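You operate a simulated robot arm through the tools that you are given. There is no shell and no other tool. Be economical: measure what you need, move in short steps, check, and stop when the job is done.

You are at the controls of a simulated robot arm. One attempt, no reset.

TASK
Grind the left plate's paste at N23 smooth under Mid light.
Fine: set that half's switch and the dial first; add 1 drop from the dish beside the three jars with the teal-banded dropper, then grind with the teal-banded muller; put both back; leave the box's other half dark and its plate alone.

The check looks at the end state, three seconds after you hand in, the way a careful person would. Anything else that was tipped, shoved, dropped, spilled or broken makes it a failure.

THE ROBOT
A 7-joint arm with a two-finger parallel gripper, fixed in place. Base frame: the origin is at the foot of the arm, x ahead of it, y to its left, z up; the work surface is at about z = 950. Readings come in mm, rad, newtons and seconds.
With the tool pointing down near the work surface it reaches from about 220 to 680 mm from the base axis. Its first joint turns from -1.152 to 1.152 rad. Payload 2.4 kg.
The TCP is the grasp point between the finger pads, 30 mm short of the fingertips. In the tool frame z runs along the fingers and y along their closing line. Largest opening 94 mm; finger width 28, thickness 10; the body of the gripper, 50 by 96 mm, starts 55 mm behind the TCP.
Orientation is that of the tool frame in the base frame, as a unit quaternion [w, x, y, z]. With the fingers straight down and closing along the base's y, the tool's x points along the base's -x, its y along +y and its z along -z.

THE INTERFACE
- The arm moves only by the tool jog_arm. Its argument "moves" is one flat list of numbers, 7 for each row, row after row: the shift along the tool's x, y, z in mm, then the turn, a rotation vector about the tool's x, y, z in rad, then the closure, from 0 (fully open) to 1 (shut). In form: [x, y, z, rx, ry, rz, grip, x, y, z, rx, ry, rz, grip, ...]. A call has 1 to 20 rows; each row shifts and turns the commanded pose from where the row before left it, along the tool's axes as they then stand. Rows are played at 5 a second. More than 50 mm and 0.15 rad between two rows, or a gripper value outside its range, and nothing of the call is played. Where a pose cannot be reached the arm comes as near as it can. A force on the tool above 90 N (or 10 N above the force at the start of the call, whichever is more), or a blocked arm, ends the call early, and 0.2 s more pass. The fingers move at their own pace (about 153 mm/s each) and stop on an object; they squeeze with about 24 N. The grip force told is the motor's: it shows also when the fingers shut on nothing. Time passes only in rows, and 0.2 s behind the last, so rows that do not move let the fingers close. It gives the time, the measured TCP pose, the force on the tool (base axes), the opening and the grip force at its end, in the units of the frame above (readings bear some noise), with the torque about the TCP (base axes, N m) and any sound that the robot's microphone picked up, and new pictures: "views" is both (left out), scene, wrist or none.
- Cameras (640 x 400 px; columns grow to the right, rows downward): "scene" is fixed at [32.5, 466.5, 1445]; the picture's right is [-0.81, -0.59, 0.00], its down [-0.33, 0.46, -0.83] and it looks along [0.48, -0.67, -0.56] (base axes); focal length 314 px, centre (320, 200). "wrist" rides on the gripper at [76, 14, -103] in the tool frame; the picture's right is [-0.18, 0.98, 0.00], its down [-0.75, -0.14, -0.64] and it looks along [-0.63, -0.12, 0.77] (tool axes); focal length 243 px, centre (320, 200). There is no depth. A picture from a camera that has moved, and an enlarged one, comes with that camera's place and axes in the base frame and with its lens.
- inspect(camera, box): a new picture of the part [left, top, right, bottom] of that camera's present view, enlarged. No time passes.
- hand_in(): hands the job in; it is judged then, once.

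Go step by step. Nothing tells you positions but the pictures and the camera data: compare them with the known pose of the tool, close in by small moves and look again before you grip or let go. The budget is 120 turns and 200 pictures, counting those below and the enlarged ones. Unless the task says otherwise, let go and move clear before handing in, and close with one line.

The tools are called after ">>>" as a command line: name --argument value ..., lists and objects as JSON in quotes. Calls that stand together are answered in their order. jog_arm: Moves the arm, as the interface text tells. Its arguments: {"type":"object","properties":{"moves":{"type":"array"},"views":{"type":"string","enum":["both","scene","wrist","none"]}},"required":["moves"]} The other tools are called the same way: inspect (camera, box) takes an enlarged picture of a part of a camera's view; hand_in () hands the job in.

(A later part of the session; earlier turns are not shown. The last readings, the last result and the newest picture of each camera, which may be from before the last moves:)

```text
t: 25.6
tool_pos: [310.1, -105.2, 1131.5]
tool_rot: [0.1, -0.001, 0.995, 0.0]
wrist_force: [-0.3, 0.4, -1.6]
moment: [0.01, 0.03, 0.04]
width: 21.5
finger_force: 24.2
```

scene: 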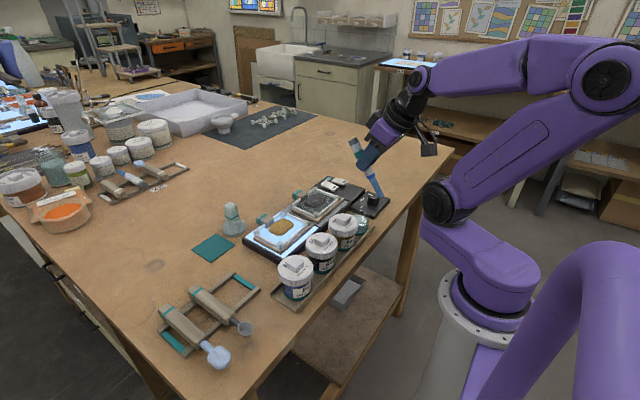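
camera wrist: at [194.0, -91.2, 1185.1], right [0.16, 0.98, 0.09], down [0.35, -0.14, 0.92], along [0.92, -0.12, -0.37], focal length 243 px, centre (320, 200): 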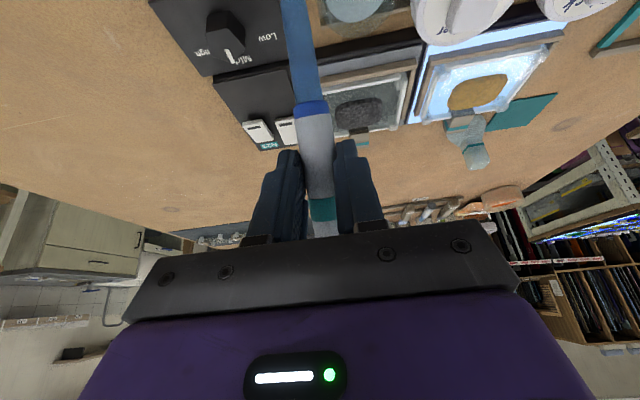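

The commanded pose follows the reached one. I'll move over the dish and tilt again there, where the reach should be better.

>>> jog_arm --moves '[-14, 21, 8, 0, 0, 0, 0.8, -14, 21, 8, 0, 0, 0, 0.8, 0, 0, 0, 0, -0.15, 0, 0.8, 0, 0, 0, 0, -0.15, 0, 0.8, 0, 0, 0, 0, -0.15, 0, 0.8, 0, 0, 0, 0, -0.15, 0, 0.8, 0, 0, 0, 0, 0, 0, 0.8]' --views "both"

>>> inspect --camera "scene" --box '[320, 150, 420, 250]'

```text
t: 27.2
tool_pos: [339.5, -64.7, 1120.9]
tool_rot: [0.248, -0.001, 0.969, 0.0]
wrist_force: [0.0, -0.5, -2.4]
moment: [0.03, -0.01, 0.04]
width: 21.5
finger_force: 23.6
out of reach, approached as far as the arm can: row 5, 6
camera wrist: at [224.5, -49.1, 1175.3], right [0.16, 0.98, 0.09], down [0.35, -0.14, 0.92], along [0.92, -0.12, -0.37], focal length 243 px, centre (320, 200)
```

scene: 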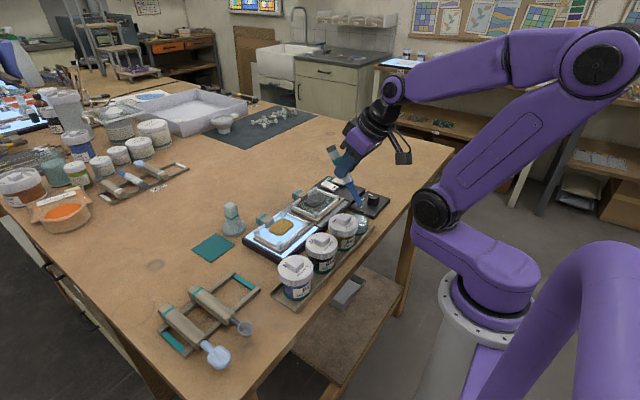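
wrist: 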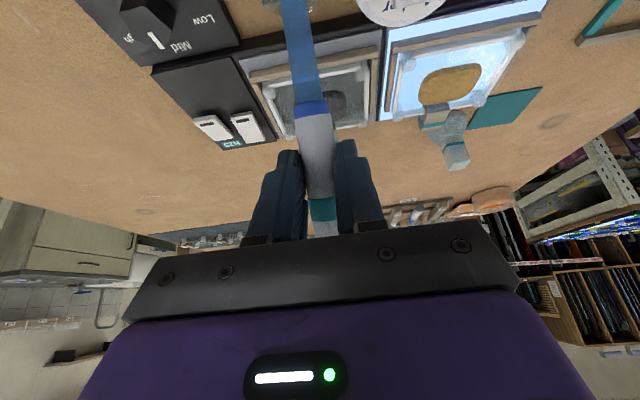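

```text
4.00 times, centred on (370, 200) of scene
camera zoom: at [32.5, 466.5, 1445.0], right [-0.81, -0.59, 0.0], down [-0.33, 0.46, -0.83], along [0.48, -0.67, -0.56], focal length 1255 px, centre (120, 200)
```

zoom: 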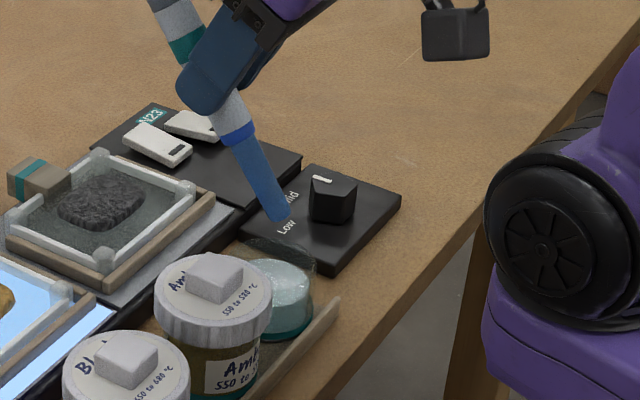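

The limit is the same pitch of -0.5 rad, so the nozzle stays 36° off vertical, which still fits in the beaker. The tip is at about (296, -64, 1034). I'll lower it to just above the rim and check.

>>> jog_arm --moves '[8, 0.8, 11.6, 0, 0, 0, 0.8, 8, 0.7, 11.6, 0, 0, 0, 0.8, 0, 0, 0, 0, 0, 0, 0.8]' --views "both"

>>> inspect --camera "scene" --box '[330, 185, 400, 245]'

>>> inspect --camera "wrist" --box '[220, 0, 420, 125]'

```text
t: 28.0
tool_pos: [337.5, -63.1, 1093.5]
tool_rot: [0.248, 0.001, 0.969, -0.001]
wrist_force: [0.1, 0.0, -0.1]
moment: [0.0, -0.02, 0.0]
width: 21.5
finger_force: 23.3
out of reach, approached as far as the arm can: row 1
camera wrist: at [222.0, -48.0, 1146.8], right [0.16, 0.98, 0.09], down [0.35, -0.14, 0.92], along [0.92, -0.12, -0.37], focal length 243 px, centre (320, 200)
```

scene: 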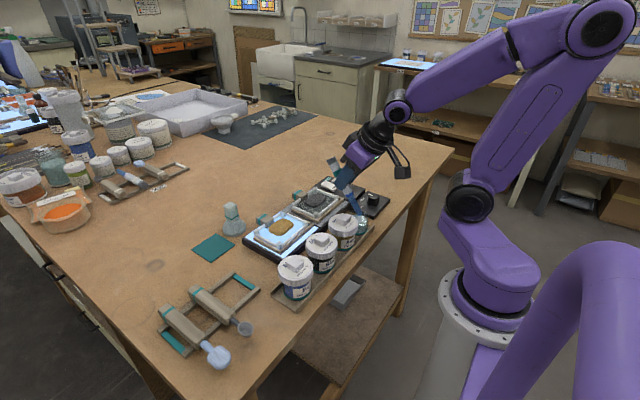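
wrist: 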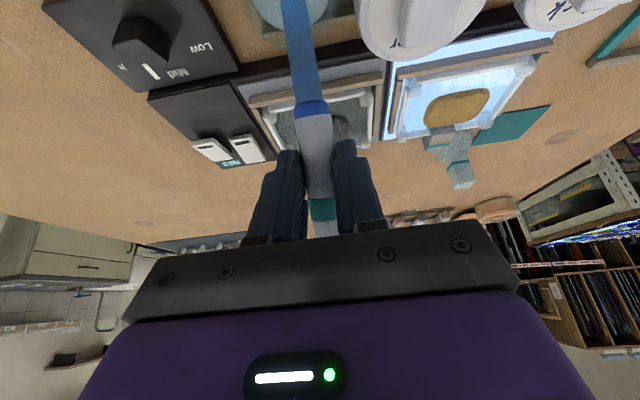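

```text
6.67 times, centred on (365, 215) of scene
camera zoom: at [32.5, 466.5, 1445.0], right [-0.81, -0.59, 0.0], down [-0.33, 0.46, -0.83], along [0.48, -0.67, -0.56], focal length 2092 px, centre (20, 100)
```

zoom: 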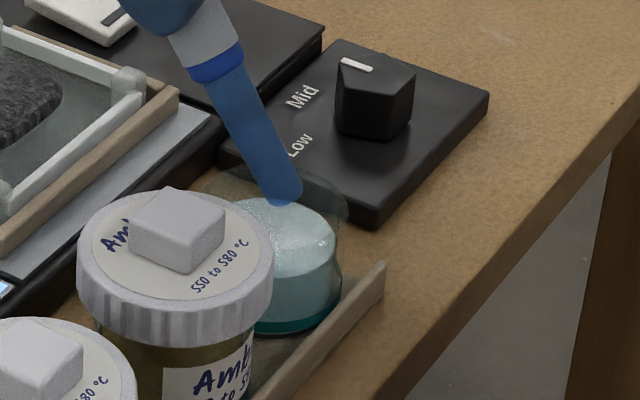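

```text
3.20 times, centred on (320, 62) of wrist
camera zoom: at [222.0, -48.0, 1146.8], right [0.16, 0.98, 0.09], down [0.35, -0.14, 0.92], along [0.92, -0.12, -0.37], focal length 776 px, centre (320, 640)
```

zoom: 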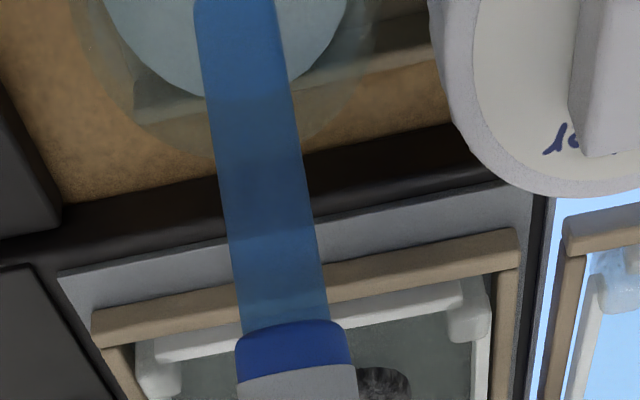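

The nozzle tip is over the liquid, just at rim height, with clearance on both sides. I'll lower it straight 24 mm into the liquid.

>>> jog_arm --moves '[3.83, 0, 7, 0, 0, 0, 0.8, 3.83, 0, 7, 0, 0, 0, 0.8, 3.83, 0, 7, 0, 0, 0, 0.8, 0, 0, 0, 0, 0, 0, 0.8]' --views "scene"

>>> inspect --camera "scene" --box '[330, 185, 400, 245]'

>>> inspect --camera "wrist" --box '[220, 0, 420, 125]'

```text
t: 29.0
tool_pos: [337.3, -61.6, 1068.7]
tool_rot: [0.247, -0.001, 0.969, 0.0]
wrist_force: [0.0, -0.5, -1.7]
moment: [-0.01, 0.02, -0.02]
width: 21.4
finger_force: 23.7
```

scene: 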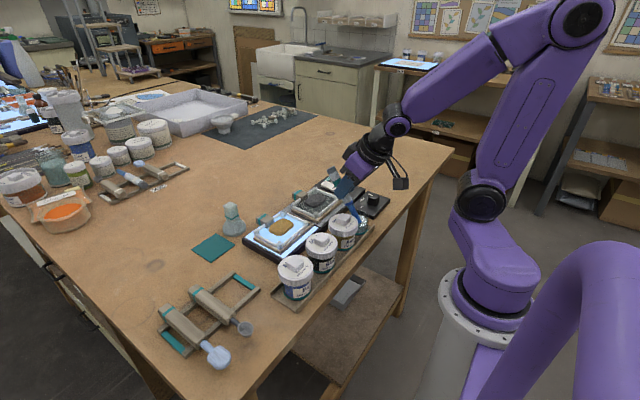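

```text
6.67 times, centred on (365, 215) of scene
camera zoom: at [32.5, 466.5, 1445.0], right [-0.81, -0.59, 0.0], down [-0.33, 0.46, -0.83], along [0.48, -0.67, -0.56], focal length 2092 px, centre (20, 100)
```

zoom: 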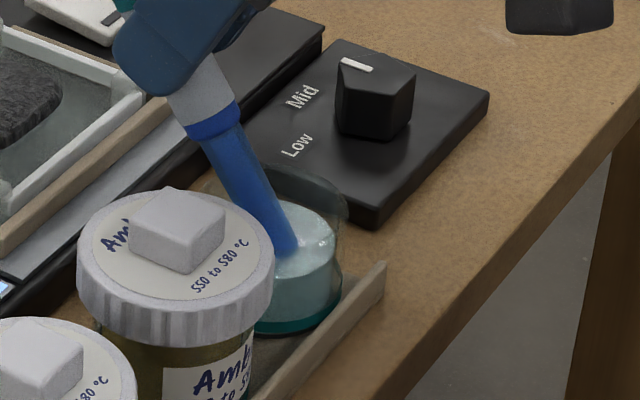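

```text
3.20 times, centred on (320, 62) of wrist
camera zoom: at [221.7, -47.7, 1122.6], right [0.16, 0.98, 0.09], down [0.35, -0.14, 0.92], along [0.92, -0.12, -0.37], focal length 776 px, centre (320, 640)
```

zoom: 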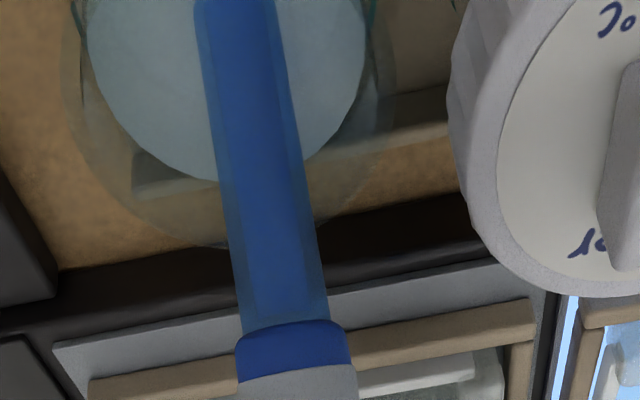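

The nozzle has visibly darkened, so it took up liquid. I'll lift out straight, then carry it over the yellow paste at about (433, 66).

>>> jog_arm --moves '[-9, 0, -16.5, 0, 0, 0, 0.8, -9, 0, -16.5, 0, 0, 0, 0.8, -9, 0, -16.5, 0, 0, 0, 0.8, -9, 0, -16.5, 0, 0, 0, 0.8, -30.75, 0, 16.75, 0, 0, 0, 0.8, -30.75, 0, 16.75, 0, 0, 0, 0.8, -30.75, 0, 16.75, 0, 0, 0, 0.8, -30.75, 0, 16.75, 0, 0, 0, 0.8, 0, 32, 0, 0, 0, 0, 0.8, 0, 32, 0, 0, 0, 0, 0.8, 0, 32, 0, 0, 0, 0, 0.8, 0, 32, 0, 0, 0, 0, 0.8, 0, 0, 0, 0, 0, 0, 0.8]' --views "both"

>>> inspect --camera "scene" --box '[230, 160, 350, 260]'

>>> inspect --camera "wrist" --box '[220, 0, 420, 125]'

```text
t: 31.8
tool_pos: [477.7, 65.2, 1145.2]
tool_rot: [0.247, -0.001, 0.969, 0.0]
wrist_force: [-0.7, 0.1, -1.1]
moment: [0.04, 0.04, 0.02]
width: 21.4
finger_force: 24.3
camera wrist: at [361.2, 80.9, 1199.0], right [0.16, 0.98, 0.09], down [0.35, -0.14, 0.92], along [0.92, -0.12, -0.37], focal length 243 px, centre (320, 200)
```

scene: 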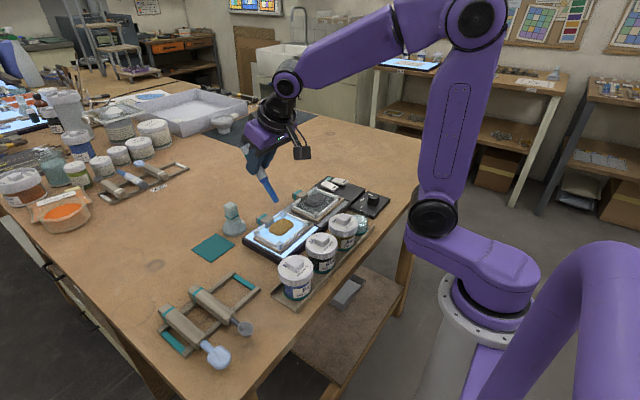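
wrist: 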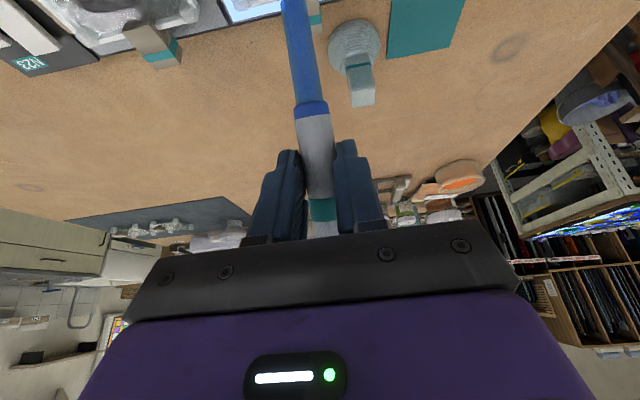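

```text
4.00 times, centred on (290, 210) of scene
camera zoom: at [32.5, 466.5, 1445.0], right [-0.81, -0.59, 0.0], down [-0.33, 0.46, -0.83], along [0.48, -0.67, -0.56], focal length 1255 px, centre (440, 160)
```

zoom: 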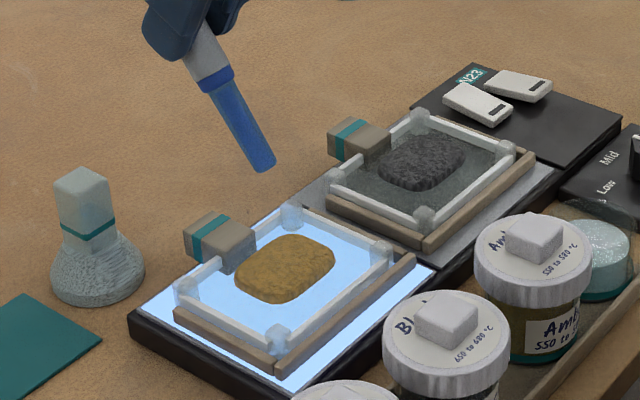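

```text
3.20 times, centred on (320, 62) of wrist
camera zoom: at [361.2, 80.9, 1199.0], right [0.16, 0.98, 0.09], down [0.35, -0.14, 0.92], along [0.92, -0.12, -0.37], focal length 776 px, centre (320, 640)
```

zoom: 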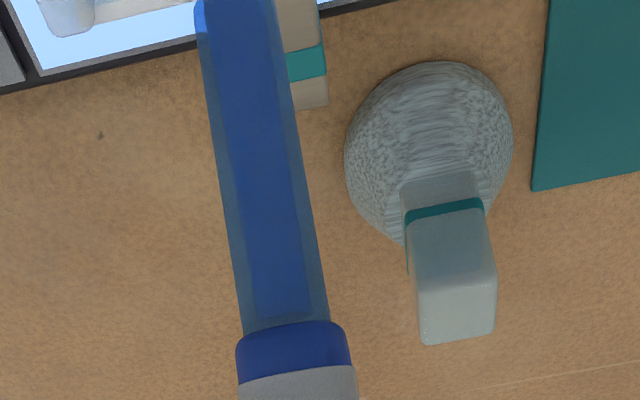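

The tip is above the paste centre. I'll lower it to about 15 mm above the paste and look.

>>> jog_arm --moves '[8.5, 0, 15.5, 0, 0, 0, 0.8, 8.5, 0, 15.5, 0, 0, 0, 0.8, 7, 0, 12.8, 0, 0, 0, 0.8, 0, 0, 0, 0, 0, 0, 0.8]' --views "scene"

>>> inspect --camera "scene" --box '[230, 180, 330, 260]'

```text
t: 32.8
tool_pos: [477.6, 66.0, 1094.6]
tool_rot: [0.247, -0.002, 0.969, 0.001]
wrist_force: [-0.2, 0.2, -1.2]
moment: [0.0, -0.02, -0.03]
width: 21.4
finger_force: 23.8
```

scene: 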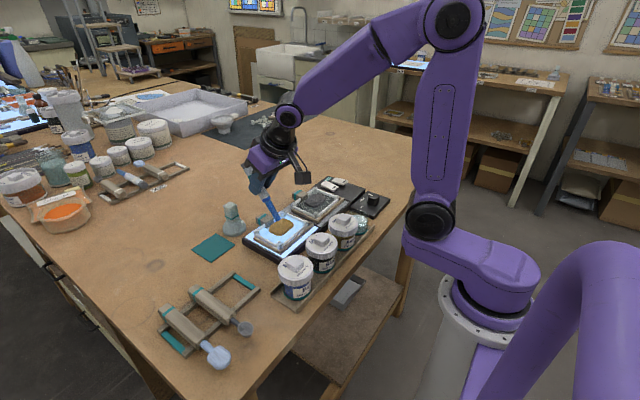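

```text
5.00 times, centred on (280, 220) of scene
camera zoom: at [32.5, 466.5, 1445.0], right [-0.81, -0.59, 0.0], down [-0.33, 0.46, -0.83], along [0.48, -0.67, -0.56], focal length 1569 px, centre (520, 100)
```

zoom: 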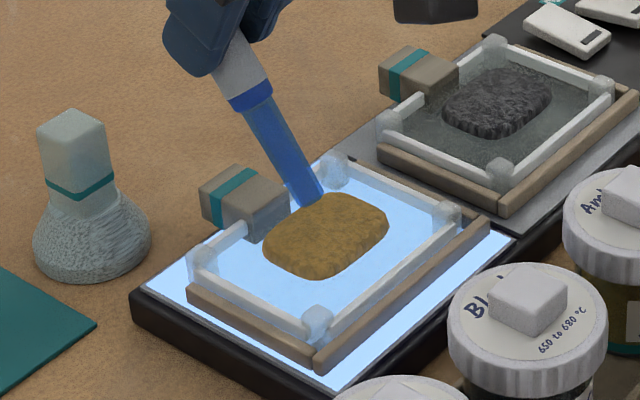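

No drop falls by itself. The tip is about 20 mm above the paste, so I'll centre it a little, lower to about 8 mm, and see whether proximity releases a drop.

>>> jog_arm --moves '[7.5, -2, 8, 0, 0, 0, 0.8, 1, 0, 1, 0, 0, 0, 0.8, 0, 0, 0, 0, 0, 0, 0.8]' --views "none"

>>> inspect --camera "scene" --box '[230, 180, 330, 260]'

```text
t: 33.6
tool_pos: [474.3, 63.9, 1082.8]
tool_rot: [0.247, -0.001, 0.969, 0.0]
wrist_force: [-0.1, -0.4, -1.3]
moment: [0.01, 0.03, 0.0]
width: 21.4
finger_force: 23.9
```

```text
5.00 times, centred on (280, 220) of scene
camera zoom: at [32.5, 466.5, 1445.0], right [-0.81, -0.59, 0.0], down [-0.33, 0.46, -0.83], along [0.48, -0.67, -0.56], focal length 1569 px, centre (520, 100)
```

zoom: 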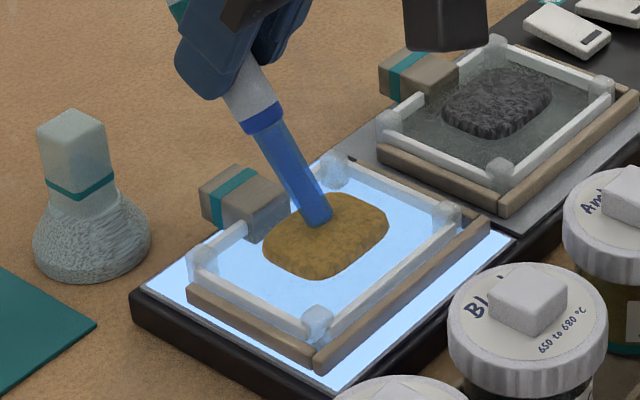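

>>> inspect --camera "scene" --box '[265, 195, 315, 240]'

>>> inspect --camera "wrist" --box '[220, 0, 420, 125]'

```text
8.89 times, centred on (290, 218) of scene
camera zoom: at [32.5, 466.5, 1445.0], right [-0.81, -0.59, 0.0], down [-0.33, 0.46, -0.83], along [0.48, -0.67, -0.56], focal length 2789 px, centre (587, 44)
```

zoom: 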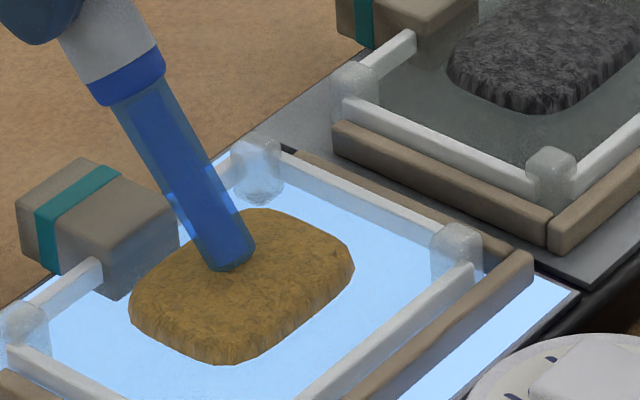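

```text
3.20 times, centred on (320, 62) of wrist
camera zoom: at [358.3, 78.9, 1136.7], right [0.16, 0.98, 0.09], down [0.35, -0.14, 0.92], along [0.92, -0.12, -0.37], focal length 776 px, centre (320, 640)
```

zoom: 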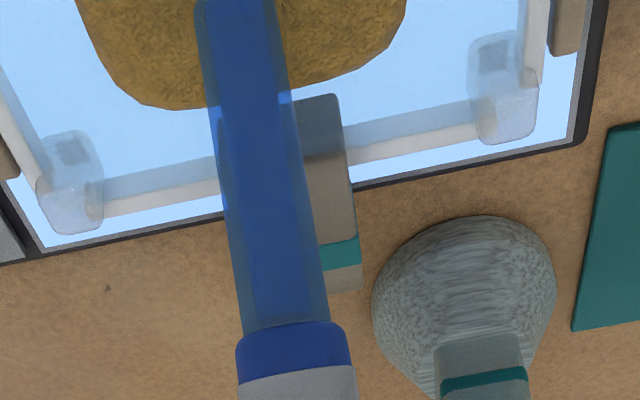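

It is still full and nothing has been released. I'll try a squeeze by closing the fingers harder for a moment.

>>> jog_arm --moves '[0, 0, 0, 0, 0, 0, 1, 0, 0, 0, 0, 0, 0, 0.8]' --views "none"

>>> inspect --camera "scene" --box '[265, 195, 315, 240]'

```text
t: 34.2
tool_pos: [475.3, 63.7, 1083.3]
tool_rot: [0.246, -0.001, 0.969, 0.0]
wrist_force: [-0.1, -0.2, -0.6]
moment: [0.0, -0.01, -0.01]
width: 21.7
finger_force: 23.6
```

```text
8.89 times, centred on (290, 218) of scene
camera zoom: at [32.5, 466.5, 1445.0], right [-0.81, -0.59, 0.0], down [-0.33, 0.46, -0.83], along [0.48, -0.67, -0.56], focal length 2789 px, centre (587, 44)
```

zoom: 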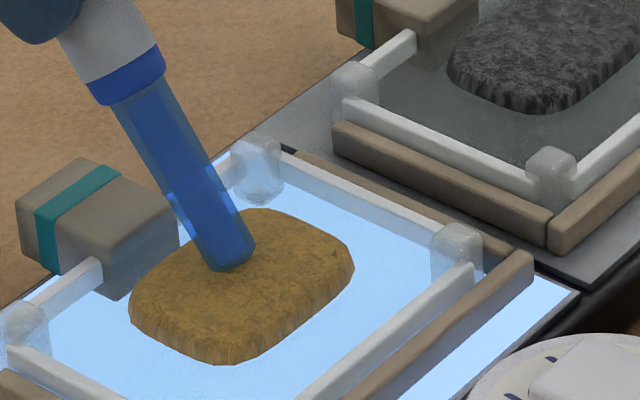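

Squeezing did nothing. I'll lower in small steps towards touching the paste, watching for a change.

>>> jog_arm --moves '[1.2, 0, 2.2, 0, 0, 0, 0.8, 1.2, 0, 2.2, 0, 0, 0, 0.8, 0, 0, 0, 0, 0, 0, 0.8]' --views "none"

>>> inspect --camera "scene" --box '[265, 195, 315, 240]'

```text
t: 35.0
tool_pos: [475.2, 63.8, 1079.3]
tool_rot: [0.25, -0.002, 0.968, 0.001]
wrist_force: [3.2, -2.1, 15.9]
moment: [-0.2, 0.37, 0.07]
width: 21.6
finger_force: 23.5
```

```text
8.89 times, centred on (290, 218) of scene
camera zoom: at [32.3, 466.4, 1445.0], right [-0.81, -0.59, 0.0], down [-0.33, 0.46, -0.83], along [0.48, -0.67, -0.56], focal length 2789 px, centre (587, 44)
```

zoom: 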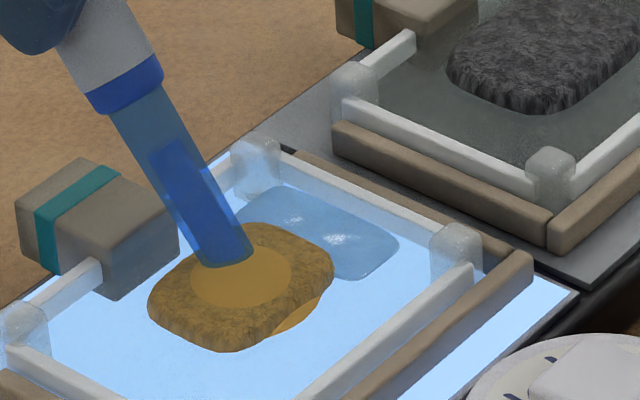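

Touching with light pressure released liquid: there is a wet patch and the nozzle level dropped. I'll lift off straight away before any more comes out.

>>> jog_arm --moves '[-9.6, 0, -17.6, 0, 0, 0, 0.8, -12, 0, -22, 0, 0, 0, 0.8, -12, 0, -22, 0, 0, 0, 0.8, 0, 0, 0, 0, 0, 0, 0.8]' --views "none"

>>> inspect --camera "scene" --box '[235, 180, 325, 250]'

>>> inspect --camera "wrist" --box '[220, 0, 420, 125]'

```text
t: 36.0
tool_pos: [473.6, 64.2, 1148.0]
tool_rot: [0.246, -0.001, 0.969, 0.0]
wrist_force: [0.6, 0.1, -1.1]
moment: [0.01, 0.0, 0.02]
width: 21.6
finger_force: 23.8
```

```text
5.71 times, centred on (280, 215) of scene
camera zoom: at [32.5, 466.5, 1445.0], right [-0.81, -0.59, 0.0], down [-0.33, 0.46, -0.83], along [0.48, -0.67, -0.56], focal length 1793 px, centre (549, 114)
```

zoom: 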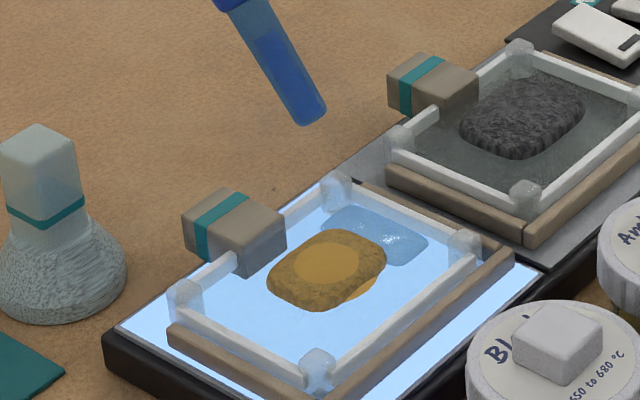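

```text
3.20 times, centred on (320, 62) of wrist
camera zoom: at [358.2, 78.8, 1201.7], right [0.16, 0.98, 0.09], down [0.35, -0.14, 0.92], along [0.92, -0.12, -0.37], focal length 776 px, centre (320, 640)
```

zoom: 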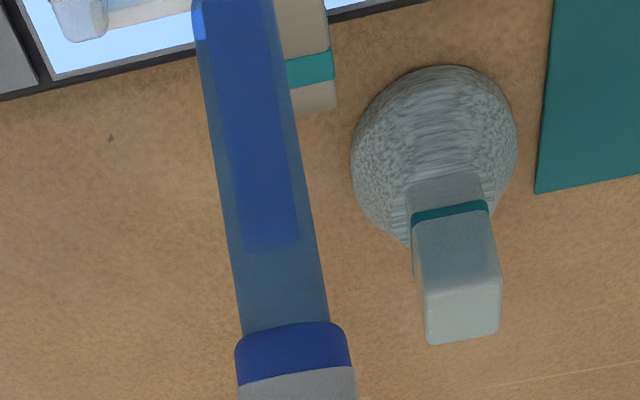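

One drop went on and the nozzle level fell from full to about two thirds. I'll turn the dropper level again and carry it back over its rack slot.

>>> jog_arm --moves '[0, 0, 0, 0, 0.136, 0, 0.8, 0, 0, 0, 0, 0.136, 0, 0.8, 0, 0, 0, 0, 0.136, 0, 0.8, 0, 0, 0, 0, 0.136, 0, 0.8, 0, 0, 0, 0, 0.136, 0, 0.8, 0, 0, 0, 0, 0.136, 0, 0.8, 0, 0, 0, 0, 0.136, 0, 0.8, 12.3, 42.3, 16.5, 0, 0, 0, 0.8, 12.3, 42.3, 16.5, 0, 0, 0, 0.8, 12.3, 42.3, 16.5, 0, 0, 0, 0.8, 12.3, 42.3, 16.5, 0, 0, 0, 0.8, 0, 0, 0, 0, 0, 0, 0.8]' --views "both"

>>> inspect --camera "scene" --box '[180, 190, 340, 310]'

```text
t: 38.6
tool_pos: [400.7, 233.1, 1109.6]
tool_rot: [-0.224, 0.0, 0.975, 0.0]
wrist_force: [0.6, -0.8, 0.6]
moment: [0.0, -0.01, -0.02]
width: 21.2
finger_force: 24.0
camera wrist: at [377.4, 247.6, 1235.3], right [0.17, 0.98, -0.08], down [0.96, -0.14, 0.25], along [0.23, -0.12, -0.97], focal length 243 px, centre (320, 200)
```

scene: 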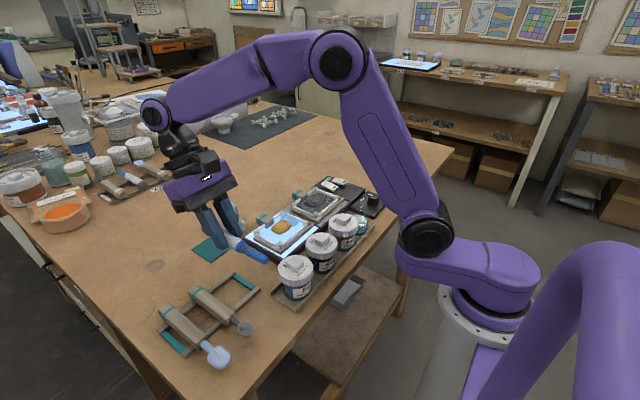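
wrist: 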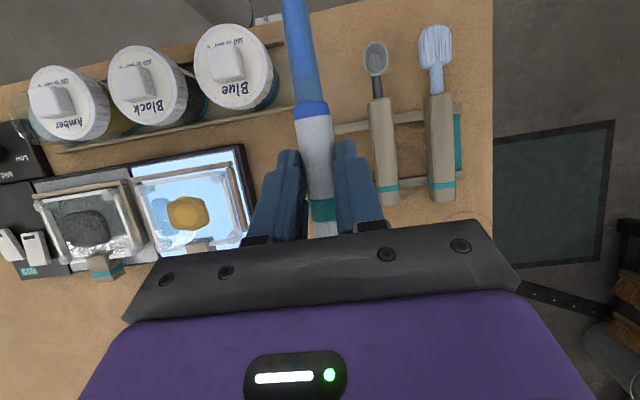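

```text
3.33 times, centred on (260, 250) of scene
camera zoom: at [32.4, 466.5, 1445.0], right [-0.81, -0.59, 0.0], down [-0.33, 0.46, -0.83], along [0.48, -0.67, -0.56], focal length 1046 px, centre (520, 33)
```

zoom: 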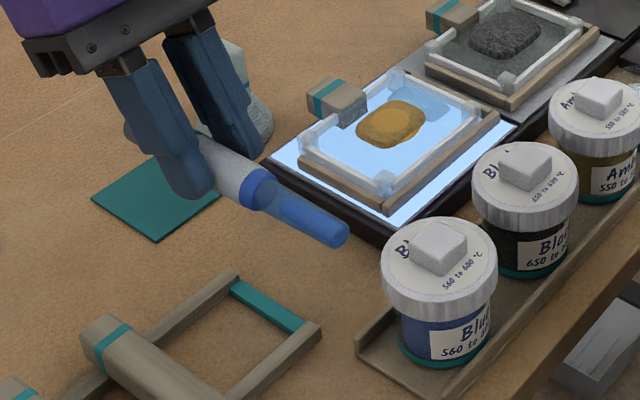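

The dropper is held as before and aligned with the slot. I'll lower it to just above its original height.

>>> jog_arm --moves '[-12.5, 0.1, 25.9, 0, 0, 0, 0.8, -12.5, 0.1, 25.9, 0, 0, 0, 0.8, -12.5, 0.1, 25.9, 0, 0, 0, 0.8, -11.3, 0.1, 23.3, 0, 0, 0, 0.8, 0, 0, 0, 0, 0, 0, 0.8]' --views "none"

>>> inspect --camera "scene" --box '[180, 230, 300, 330]'

>>> inspect --camera "wrist" --box '[200, 0, 520, 200]'

```text
t: 39.8
tool_pos: [399.5, 232.6, 996.7]
tool_rot: [-0.224, -0.001, 0.975, 0.0]
wrist_force: [0.5, -0.4, -0.9]
moment: [-0.01, -0.02, 0.05]
width: 21.2
finger_force: 23.8
```

```text
4.00 times, centred on (240, 280) of scene
camera zoom: at [32.5, 466.5, 1445.0], right [-0.81, -0.59, 0.0], down [-0.33, 0.46, -0.83], along [0.48, -0.67, -0.56], focal length 1255 px, centre (640, -120)
```

zoom: 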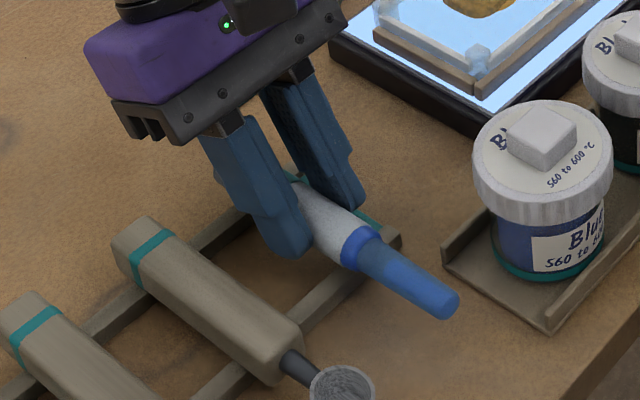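

```text
2.00 times, centred on (360, 100) of wrist
camera zoom: at [376.8, 247.7, 1122.8], right [0.16, 0.98, -0.08], down [0.96, -0.14, 0.25], along [0.23, -0.12, -0.97], focal length 485 px, centre (240, 400)
```

zoom: 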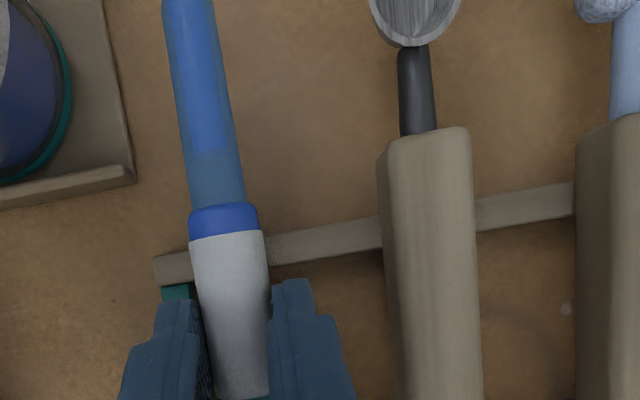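

It's about 4 mm above the rails. I'll lower the rest in 1.5 mm steps and check the force.

>>> jog_arm --moves '[-0.65, 0.5, 1.35, 0, 0, 0, 0.8, -0.65, 0, 1.35, 0, 0, 0, 0.8, -0.5, 0, 1, 0, 0, 0, 0.8, 0, 0, 0, 0, 0, 0, 0.8]' --views "none"

>>> inspect --camera "scene" --box '[200, 250, 290, 320]'

```text
t: 40.8
tool_pos: [402.0, 233.6, 994.2]
tool_rot: [-0.224, -0.002, 0.974, -0.001]
wrist_force: [0.3, 0.1, 0.1]
moment: [0.0, 0.0, 0.0]
width: 21.1
finger_force: 24.3
```

```text
5.71 times, centred on (245, 285) of scene
camera zoom: at [32.5, 466.5, 1445.0], right [-0.81, -0.59, 0.0], down [-0.33, 0.46, -0.83], along [0.48, -0.67, -0.56], focal length 1793 px, centre (749, -286)
```

zoom: 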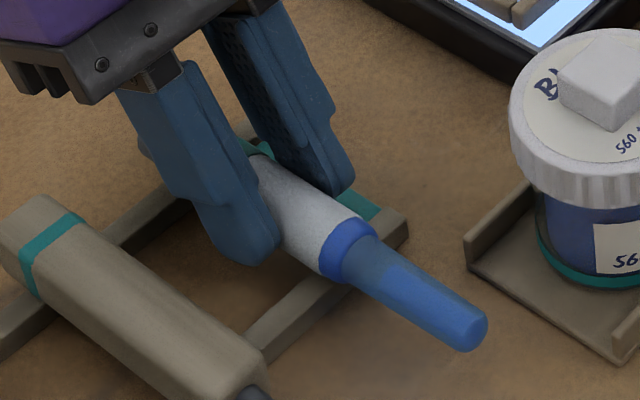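

>>> jog_arm --moves '[-0.5, 0, 1, 0, 0, 0, 0.8, -0.5, 0, 1, 0, 0, 0, 0.8, 0, 0, 0, 0, 0, 0, 0.8]' --views "none"

>>> inspect --camera "scene" --box '[200, 250, 290, 320]'

```text
t: 41.6
tool_pos: [400.7, 233.5, 992.5]
tool_rot: [-0.223, -0.001, 0.975, 0.001]
wrist_force: [-4.8, -2.7, 25.9]
moment: [-0.07, -0.93, -0.16]
width: 21.5
finger_force: 24.2
```

```text
5.71 times, centred on (245, 285) of scene
camera zoom: at [32.0, 466.2, 1445.1], right [-0.81, -0.59, 0.0], down [-0.33, 0.46, -0.83], along [0.48, -0.67, -0.56], focal length 1793 px, centre (749, -286)
```

zoom: 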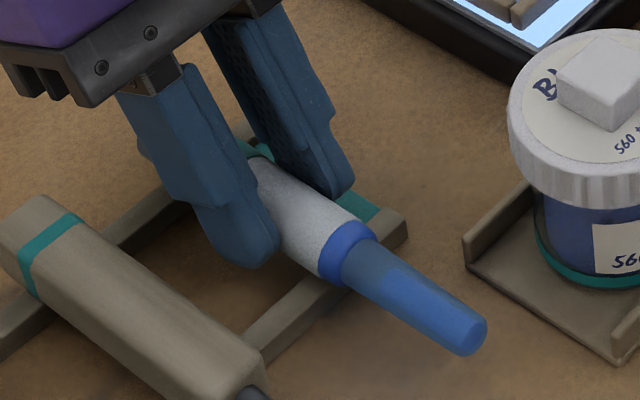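

It has touched the far rail. I'll ease up slightly and release.

>>> jog_arm --moves '[0.3, 0, -0.6, 0, 0, 0, 0.8, 0, 0, 0, 0, 0, 0, 0.76, 0, 0, 0, 0, 0, 0, 0.72, 0, 0, 0, 0, 0, 0, 0.6, 0, 0, 0, 0, 0, 0, 0.6]' --views "none"

>>> inspect --camera "scene" --box '[200, 250, 290, 320]'

>>> inspect --camera "wrist" --box '[200, 50, 520, 250]'

```text
t: 42.8
tool_pos: [401.1, 234.7, 991.6]
tool_rot: [-0.223, -0.001, 0.975, 0.0]
wrist_force: [-0.2, 0.2, -0.6]
moment: [0.0, -0.04, -0.01]
width: 37.3
finger_force: 0.0
```

```text
5.71 times, centred on (245, 285) of scene
camera zoom: at [32.5, 466.5, 1445.0], right [-0.81, -0.59, 0.0], down [-0.33, 0.46, -0.83], along [0.48, -0.67, -0.56], focal length 1793 px, centre (749, -286)
```

zoom: 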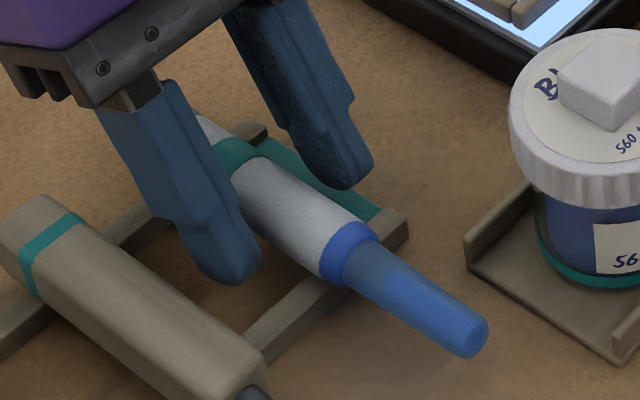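

```text
2.00 times, centred on (360, 150) of wrist
camera zoom: at [377.2, 248.8, 1117.5], right [0.16, 0.98, -0.08], down [0.96, -0.14, 0.25], along [0.23, -0.12, -0.97], focal length 485 px, centre (240, 300)
```

zoom: 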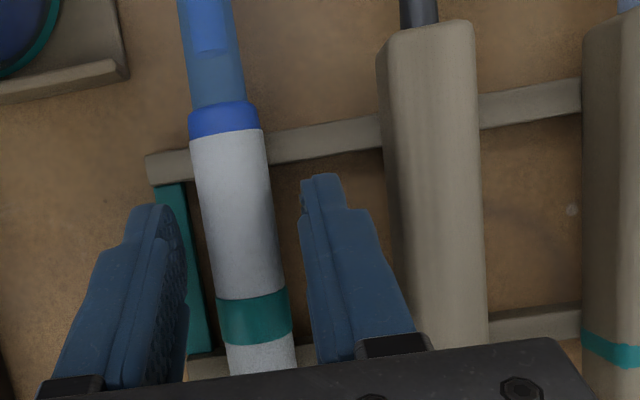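

The dropper rests in its slot. I'll rise, straighten the tool, and go look at the muller near (541, 106).

>>> jog_arm --moves '[10.9, 0, -22.5, 0, 0, 0, 0.6, 10.9, 0, -22.5, 0, 0, 0, 0.6, 10.9, 0, -22.5, 0, 0, 0, 0.6, 10.9, 0, -22.5, 0, 0, 0, 0.4, 10.9, 0, -22.5, 0, 0, 0, 0.4, 0, 0, 0, 0, -0.15, 0, 0.4, 0, 0, 0, 0, -0.15, 0, 0.4, 0, 0, 0, 0, -0.15, 0, 0.4, -27, -42.7, 0, 0, 0, 0, 0.4, -27, -42.7, 0, 0, 0, 0, 0.4, -27, -42.7, 0, 0, 0, 0, 0.4, 0, 0, 0, 0, 0, 0, 0.4]' --views "both"

>>> inspect --camera "wrist" --box '[220, 60, 460, 210]'

>>> inspect --camera "scene" --box '[200, 240, 300, 320]'

```text
refused: row 9 steps farther than a row can; nothing moved
```

```text
2.67 times, centred on (340, 135) of wrist
camera zoom: at [377.2, 248.8, 1117.5], right [0.16, 0.98, -0.08], down [0.96, -0.14, 0.25], along [0.23, -0.12, -0.97], focal length 647 px, centre (267, 373)
```

zoom: 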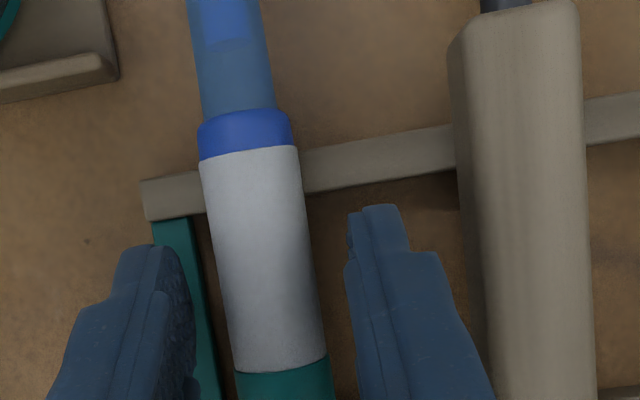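

```text
5.00 times, centred on (250, 280) of scene
camera zoom: at [32.5, 466.5, 1445.0], right [-0.81, -0.59, 0.0], down [-0.33, 0.46, -0.83], along [0.48, -0.67, -0.56], focal length 1569 px, centre (670, -200)
```

zoom: 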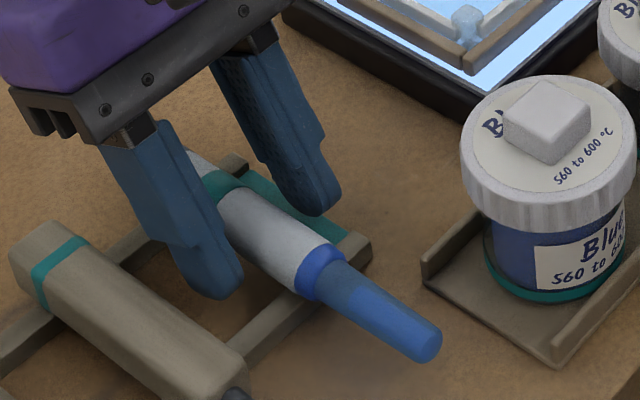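

One row was slightly too long. I'll repeat with shorter steps.

>>> jog_arm --moves '[10.9, 0, -22.5, 0, 0, 0, 0.6, 10.9, 0, -22.5, 0, 0, 0, 0.6, 10.9, 0, -22.5, 0, 0, 0, 0.6, 10.9, 0, -22.5, 0, 0, 0, 0.4, 10.9, 0, -22.5, 0, 0, 0, 0.4, 0, 0, 0, 0, -0.15, 0, 0.4, 0, 0, 0, 0, -0.15, 0, 0.4, 0, 0, 0, 0, -0.15, 0, 0.4, -20, -32, 0, 0, 0, 0, 0.4, -20, -32, 0, 0, 0, 0, 0.4, -20, -32, 0, 0, 0, 0, 0.4, -20, -32, 0, 0, 0, 0, 0.4, 0, 0, 0, 0, 0, 0, 0.4]' --views "both"

>>> inspect --camera "wrist" --box '[200, 60, 440, 210]'

>>> inspect --camera "scene" --box '[200, 240, 300, 320]'

```text
t: 45.6
tool_pos: [480.9, 105.9, 1118.7]
tool_rot: [-0.002, -0.001, 1.0, 0.0]
wrist_force: [0.7, 2.1, 0.4]
moment: [0.02, -0.01, -0.02]
width: 56.4
finger_force: 0.0
camera wrist: at [405.5, 120.7, 1220.5], right [0.18, 0.98, 0.0], down [0.76, -0.14, 0.64], along [0.63, -0.12, -0.77], focal length 243 px, centre (320, 200)
```

scene: 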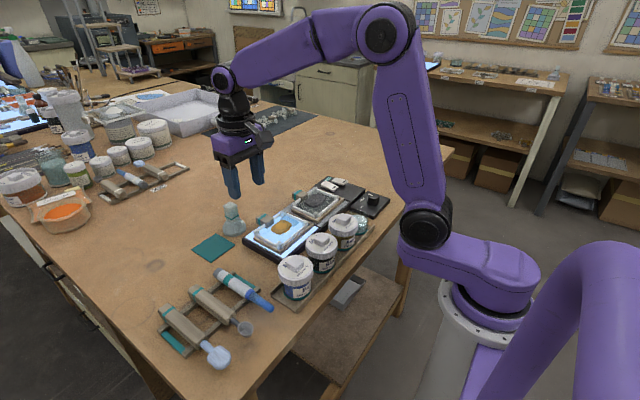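
wrist: 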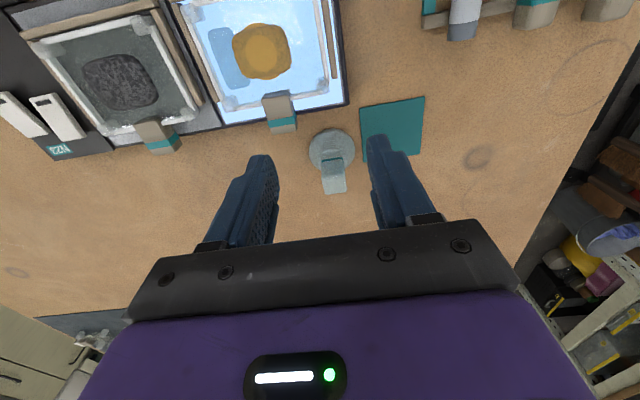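

```text
2.67 times, centred on (320, 135) of wrist
camera zoom: at [405.5, 120.7, 1220.5], right [0.18, 0.98, 0.0], down [0.76, -0.14, 0.64], along [0.63, -0.12, -0.77], focal length 647 px, centre (320, 373)
```

zoom: 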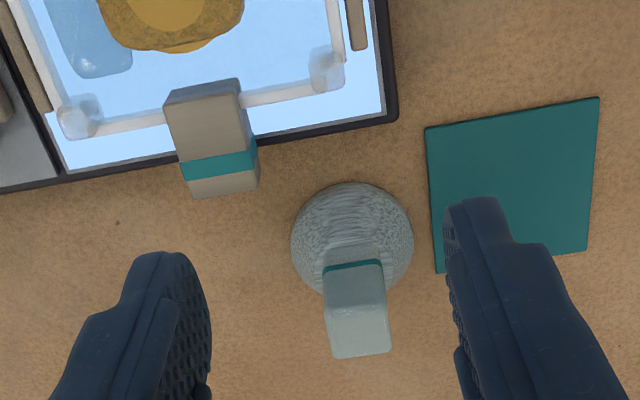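

```text
5.00 times, centred on (250, 280) of scene
camera zoom: at [32.5, 466.5, 1445.0], right [-0.81, -0.59, 0.0], down [-0.33, 0.46, -0.83], along [0.48, -0.67, -0.56], focal length 1569 px, centre (670, -200)
```

zoom: 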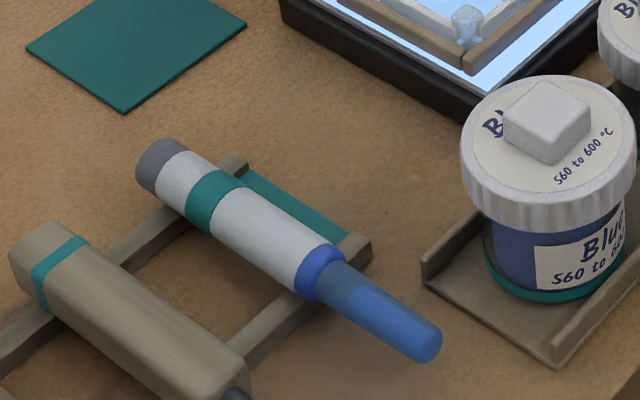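

The dropper sits well. The muller's handle is at (542, 110) with its top near z 1034, and I'll note that spot for its return. I'll move above it and partway down.

>>> jog_arm --moves '[-30.5, 2, 0, 0, 0, 0, 0.4, -30.5, 2, 0, 0, 0, 0, 0.4, 0, 0, 30, 0, 0, 0, 0.4, 0, 0, 20, 0, 0, 0, 0.4, 0, 0, 0, 0, 0, 0, 0.4]' --views "wrist"

>>> inspect --camera "scene" --box '[180, 140, 300, 260]'

```text
t: 46.8
tool_pos: [542.7, 111.2, 1067.6]
tool_rot: [0.0, -0.001, 1.0, 0.0]
wrist_force: [0.9, 0.5, -0.3]
moment: [-0.04, 0.0, -0.01]
width: 56.6
finger_force: 0.0
camera wrist: at [466.9, 125.6, 1170.1], right [0.18, 0.98, 0.0], down [0.76, -0.14, 0.64], along [0.63, -0.12, -0.77], focal length 243 px, centre (320, 200)
```

wrist: 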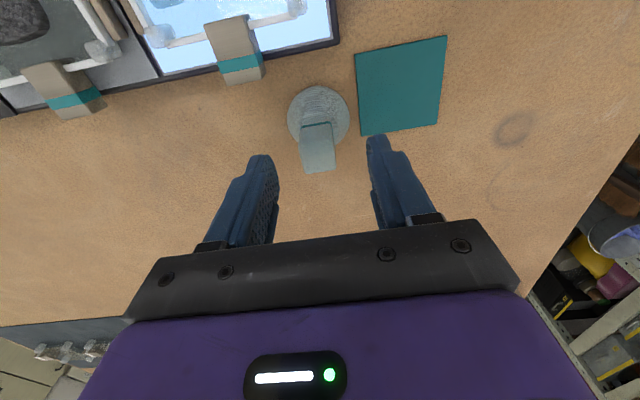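

```text
3.33 times, centred on (240, 200) of scene
camera zoom: at [32.5, 466.5, 1445.0], right [-0.81, -0.59, 0.0], down [-0.33, 0.46, -0.83], along [0.48, -0.67, -0.56], focal length 1046 px, centre (587, 200)
```

zoom: 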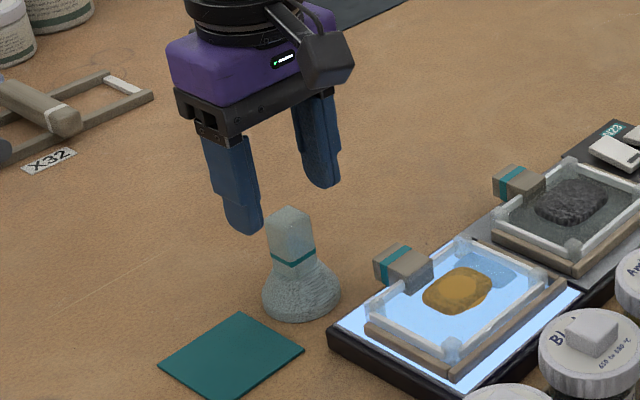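

The fingers are centred on the handle. I'll descend 45 mm and grip.

>>> jog_arm --moves '[-1, 0, 25, 0, 0, 0, 0.4, 0, 0, 20, 0, 0, 0, 0.4, 0, 0, 0, 0, 0, 0, 0.6, 0, 0, 0, 0, 0, 0, 0.9, 0, 0, 0, 0, 0, 0, 0.9]' --views "wrist"

>>> inspect --camera "scene" --box '[190, 170, 290, 260]'

```text
t: 48.0
tool_pos: [544.2, 110.0, 1021.7]
tool_rot: [-0.001, -0.001, 1.0, 0.0]
wrist_force: [-0.2, -0.6, 0.0]
moment: [-0.02, -0.04, -0.06]
width: 28.0
finger_force: 24.3
camera wrist: at [468.0, 125.0, 1125.0], right [0.18, 0.98, 0.0], down [0.76, -0.14, 0.64], along [0.63, -0.12, -0.77], focal length 243 px, centre (320, 200)
```

wrist: 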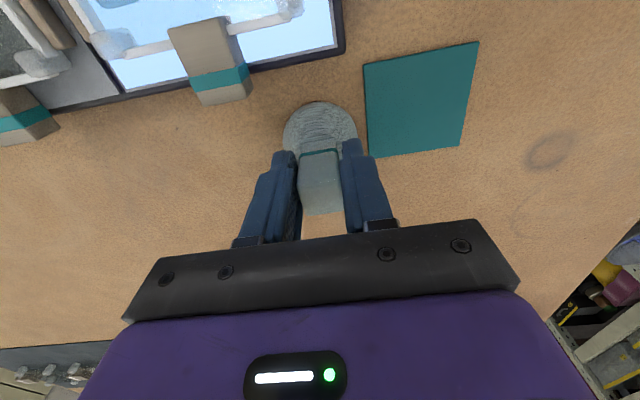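

```text
4.44 times, centred on (240, 215) of scene
camera zoom: at [32.5, 466.5, 1445.0], right [-0.81, -0.59, 0.0], down [-0.33, 0.46, -0.83], along [0.48, -0.67, -0.56], focal length 1394 px, centre (676, 133)
```

zoom: 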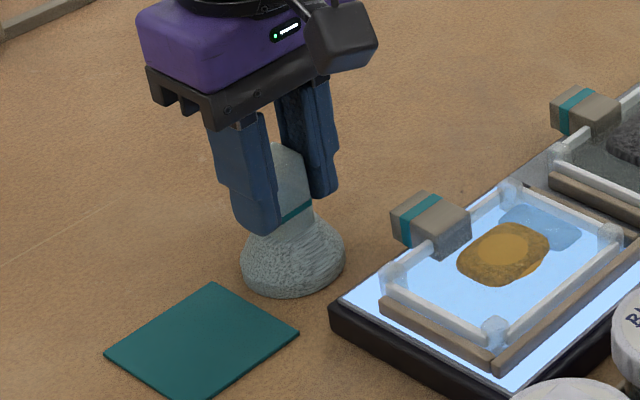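

The muller is gripped from TCP (543, 110, 1022), with its foot on the table at 950. I'll lift it and carry it over the plate centre, about (434, 66).

>>> jog_arm --moves '[0, 0, -15, 0, 0, 0, 0.9, 0, 0, -35, 0, 0, 0, 0.9, 0, 0, -40, 0, 0, 0, 0.9, 36.5, -15, 0, 0, 0, 0, 0.9, 36.5, -15, 0, 0, 0, 0, 0.9, 36.5, -14, 0, 0, 0, 0, 0.9, 0, 0, 0, 0, 0, 0, 0.9]' --views "both"

>>> inspect --camera "scene" --box '[220, 150, 340, 260]'

>>> inspect --camera "wrist" --box '[200, 60, 440, 210]'

```text
t: 49.6
tool_pos: [432.8, 66.6, 1110.5]
tool_rot: [-0.001, -0.002, 1.0, -0.001]
wrist_force: [0.8, 0.4, -0.7]
moment: [0.01, -0.02, -0.02]
width: 27.8
finger_force: 23.5
camera wrist: at [357.7, 80.8, 1214.4], right [0.18, 0.98, 0.0], down [0.76, -0.14, 0.64], along [0.63, -0.12, -0.77], focal length 243 px, centre (320, 200)
```

scene: 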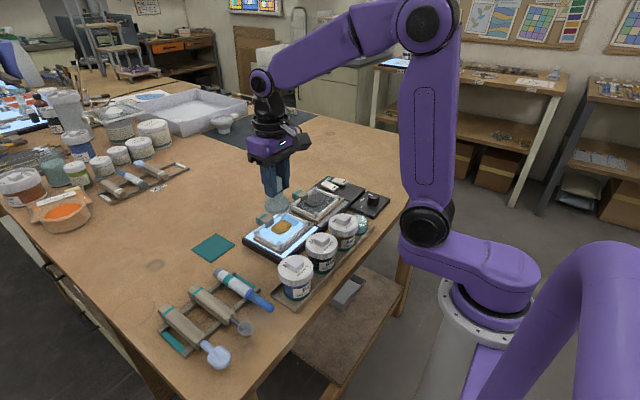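
wrist: 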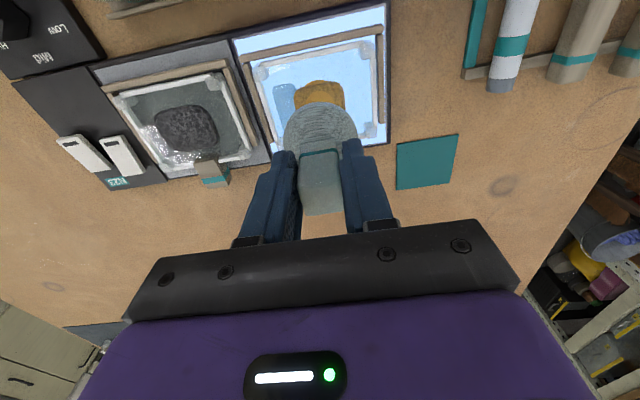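

```text
3.64 times, centred on (280, 205) of scene
camera zoom: at [32.5, 466.5, 1445.0], right [-0.81, -0.59, 0.0], down [-0.33, 0.46, -0.83], along [0.48, -0.67, -0.56], focal length 1141 px, centre (466, 182)
```

zoom: 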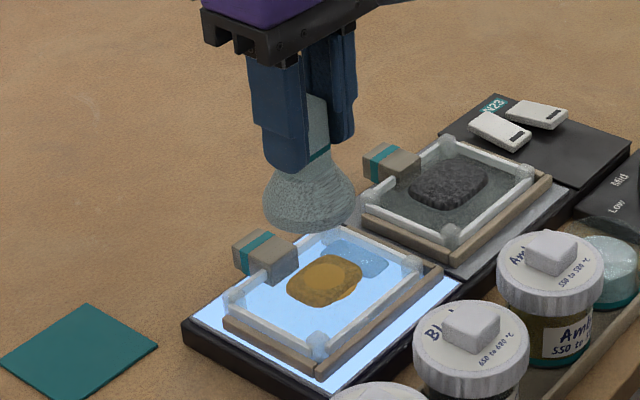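

```text
2.67 times, centred on (320, 135) of wrist
camera zoom: at [357.7, 80.8, 1214.4], right [0.18, 0.98, 0.0], down [0.76, -0.14, 0.64], along [0.63, -0.12, -0.77], focal length 647 px, centre (320, 373)
```

zoom: 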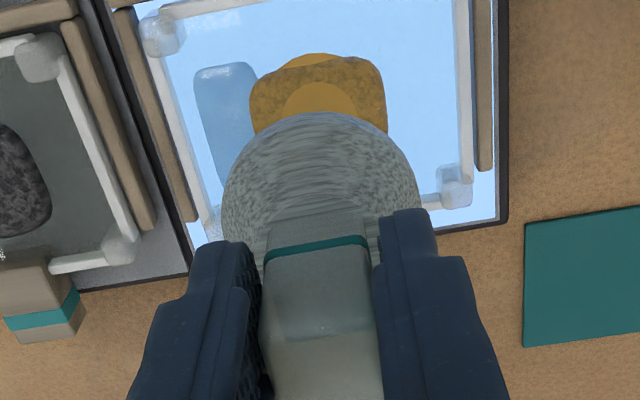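

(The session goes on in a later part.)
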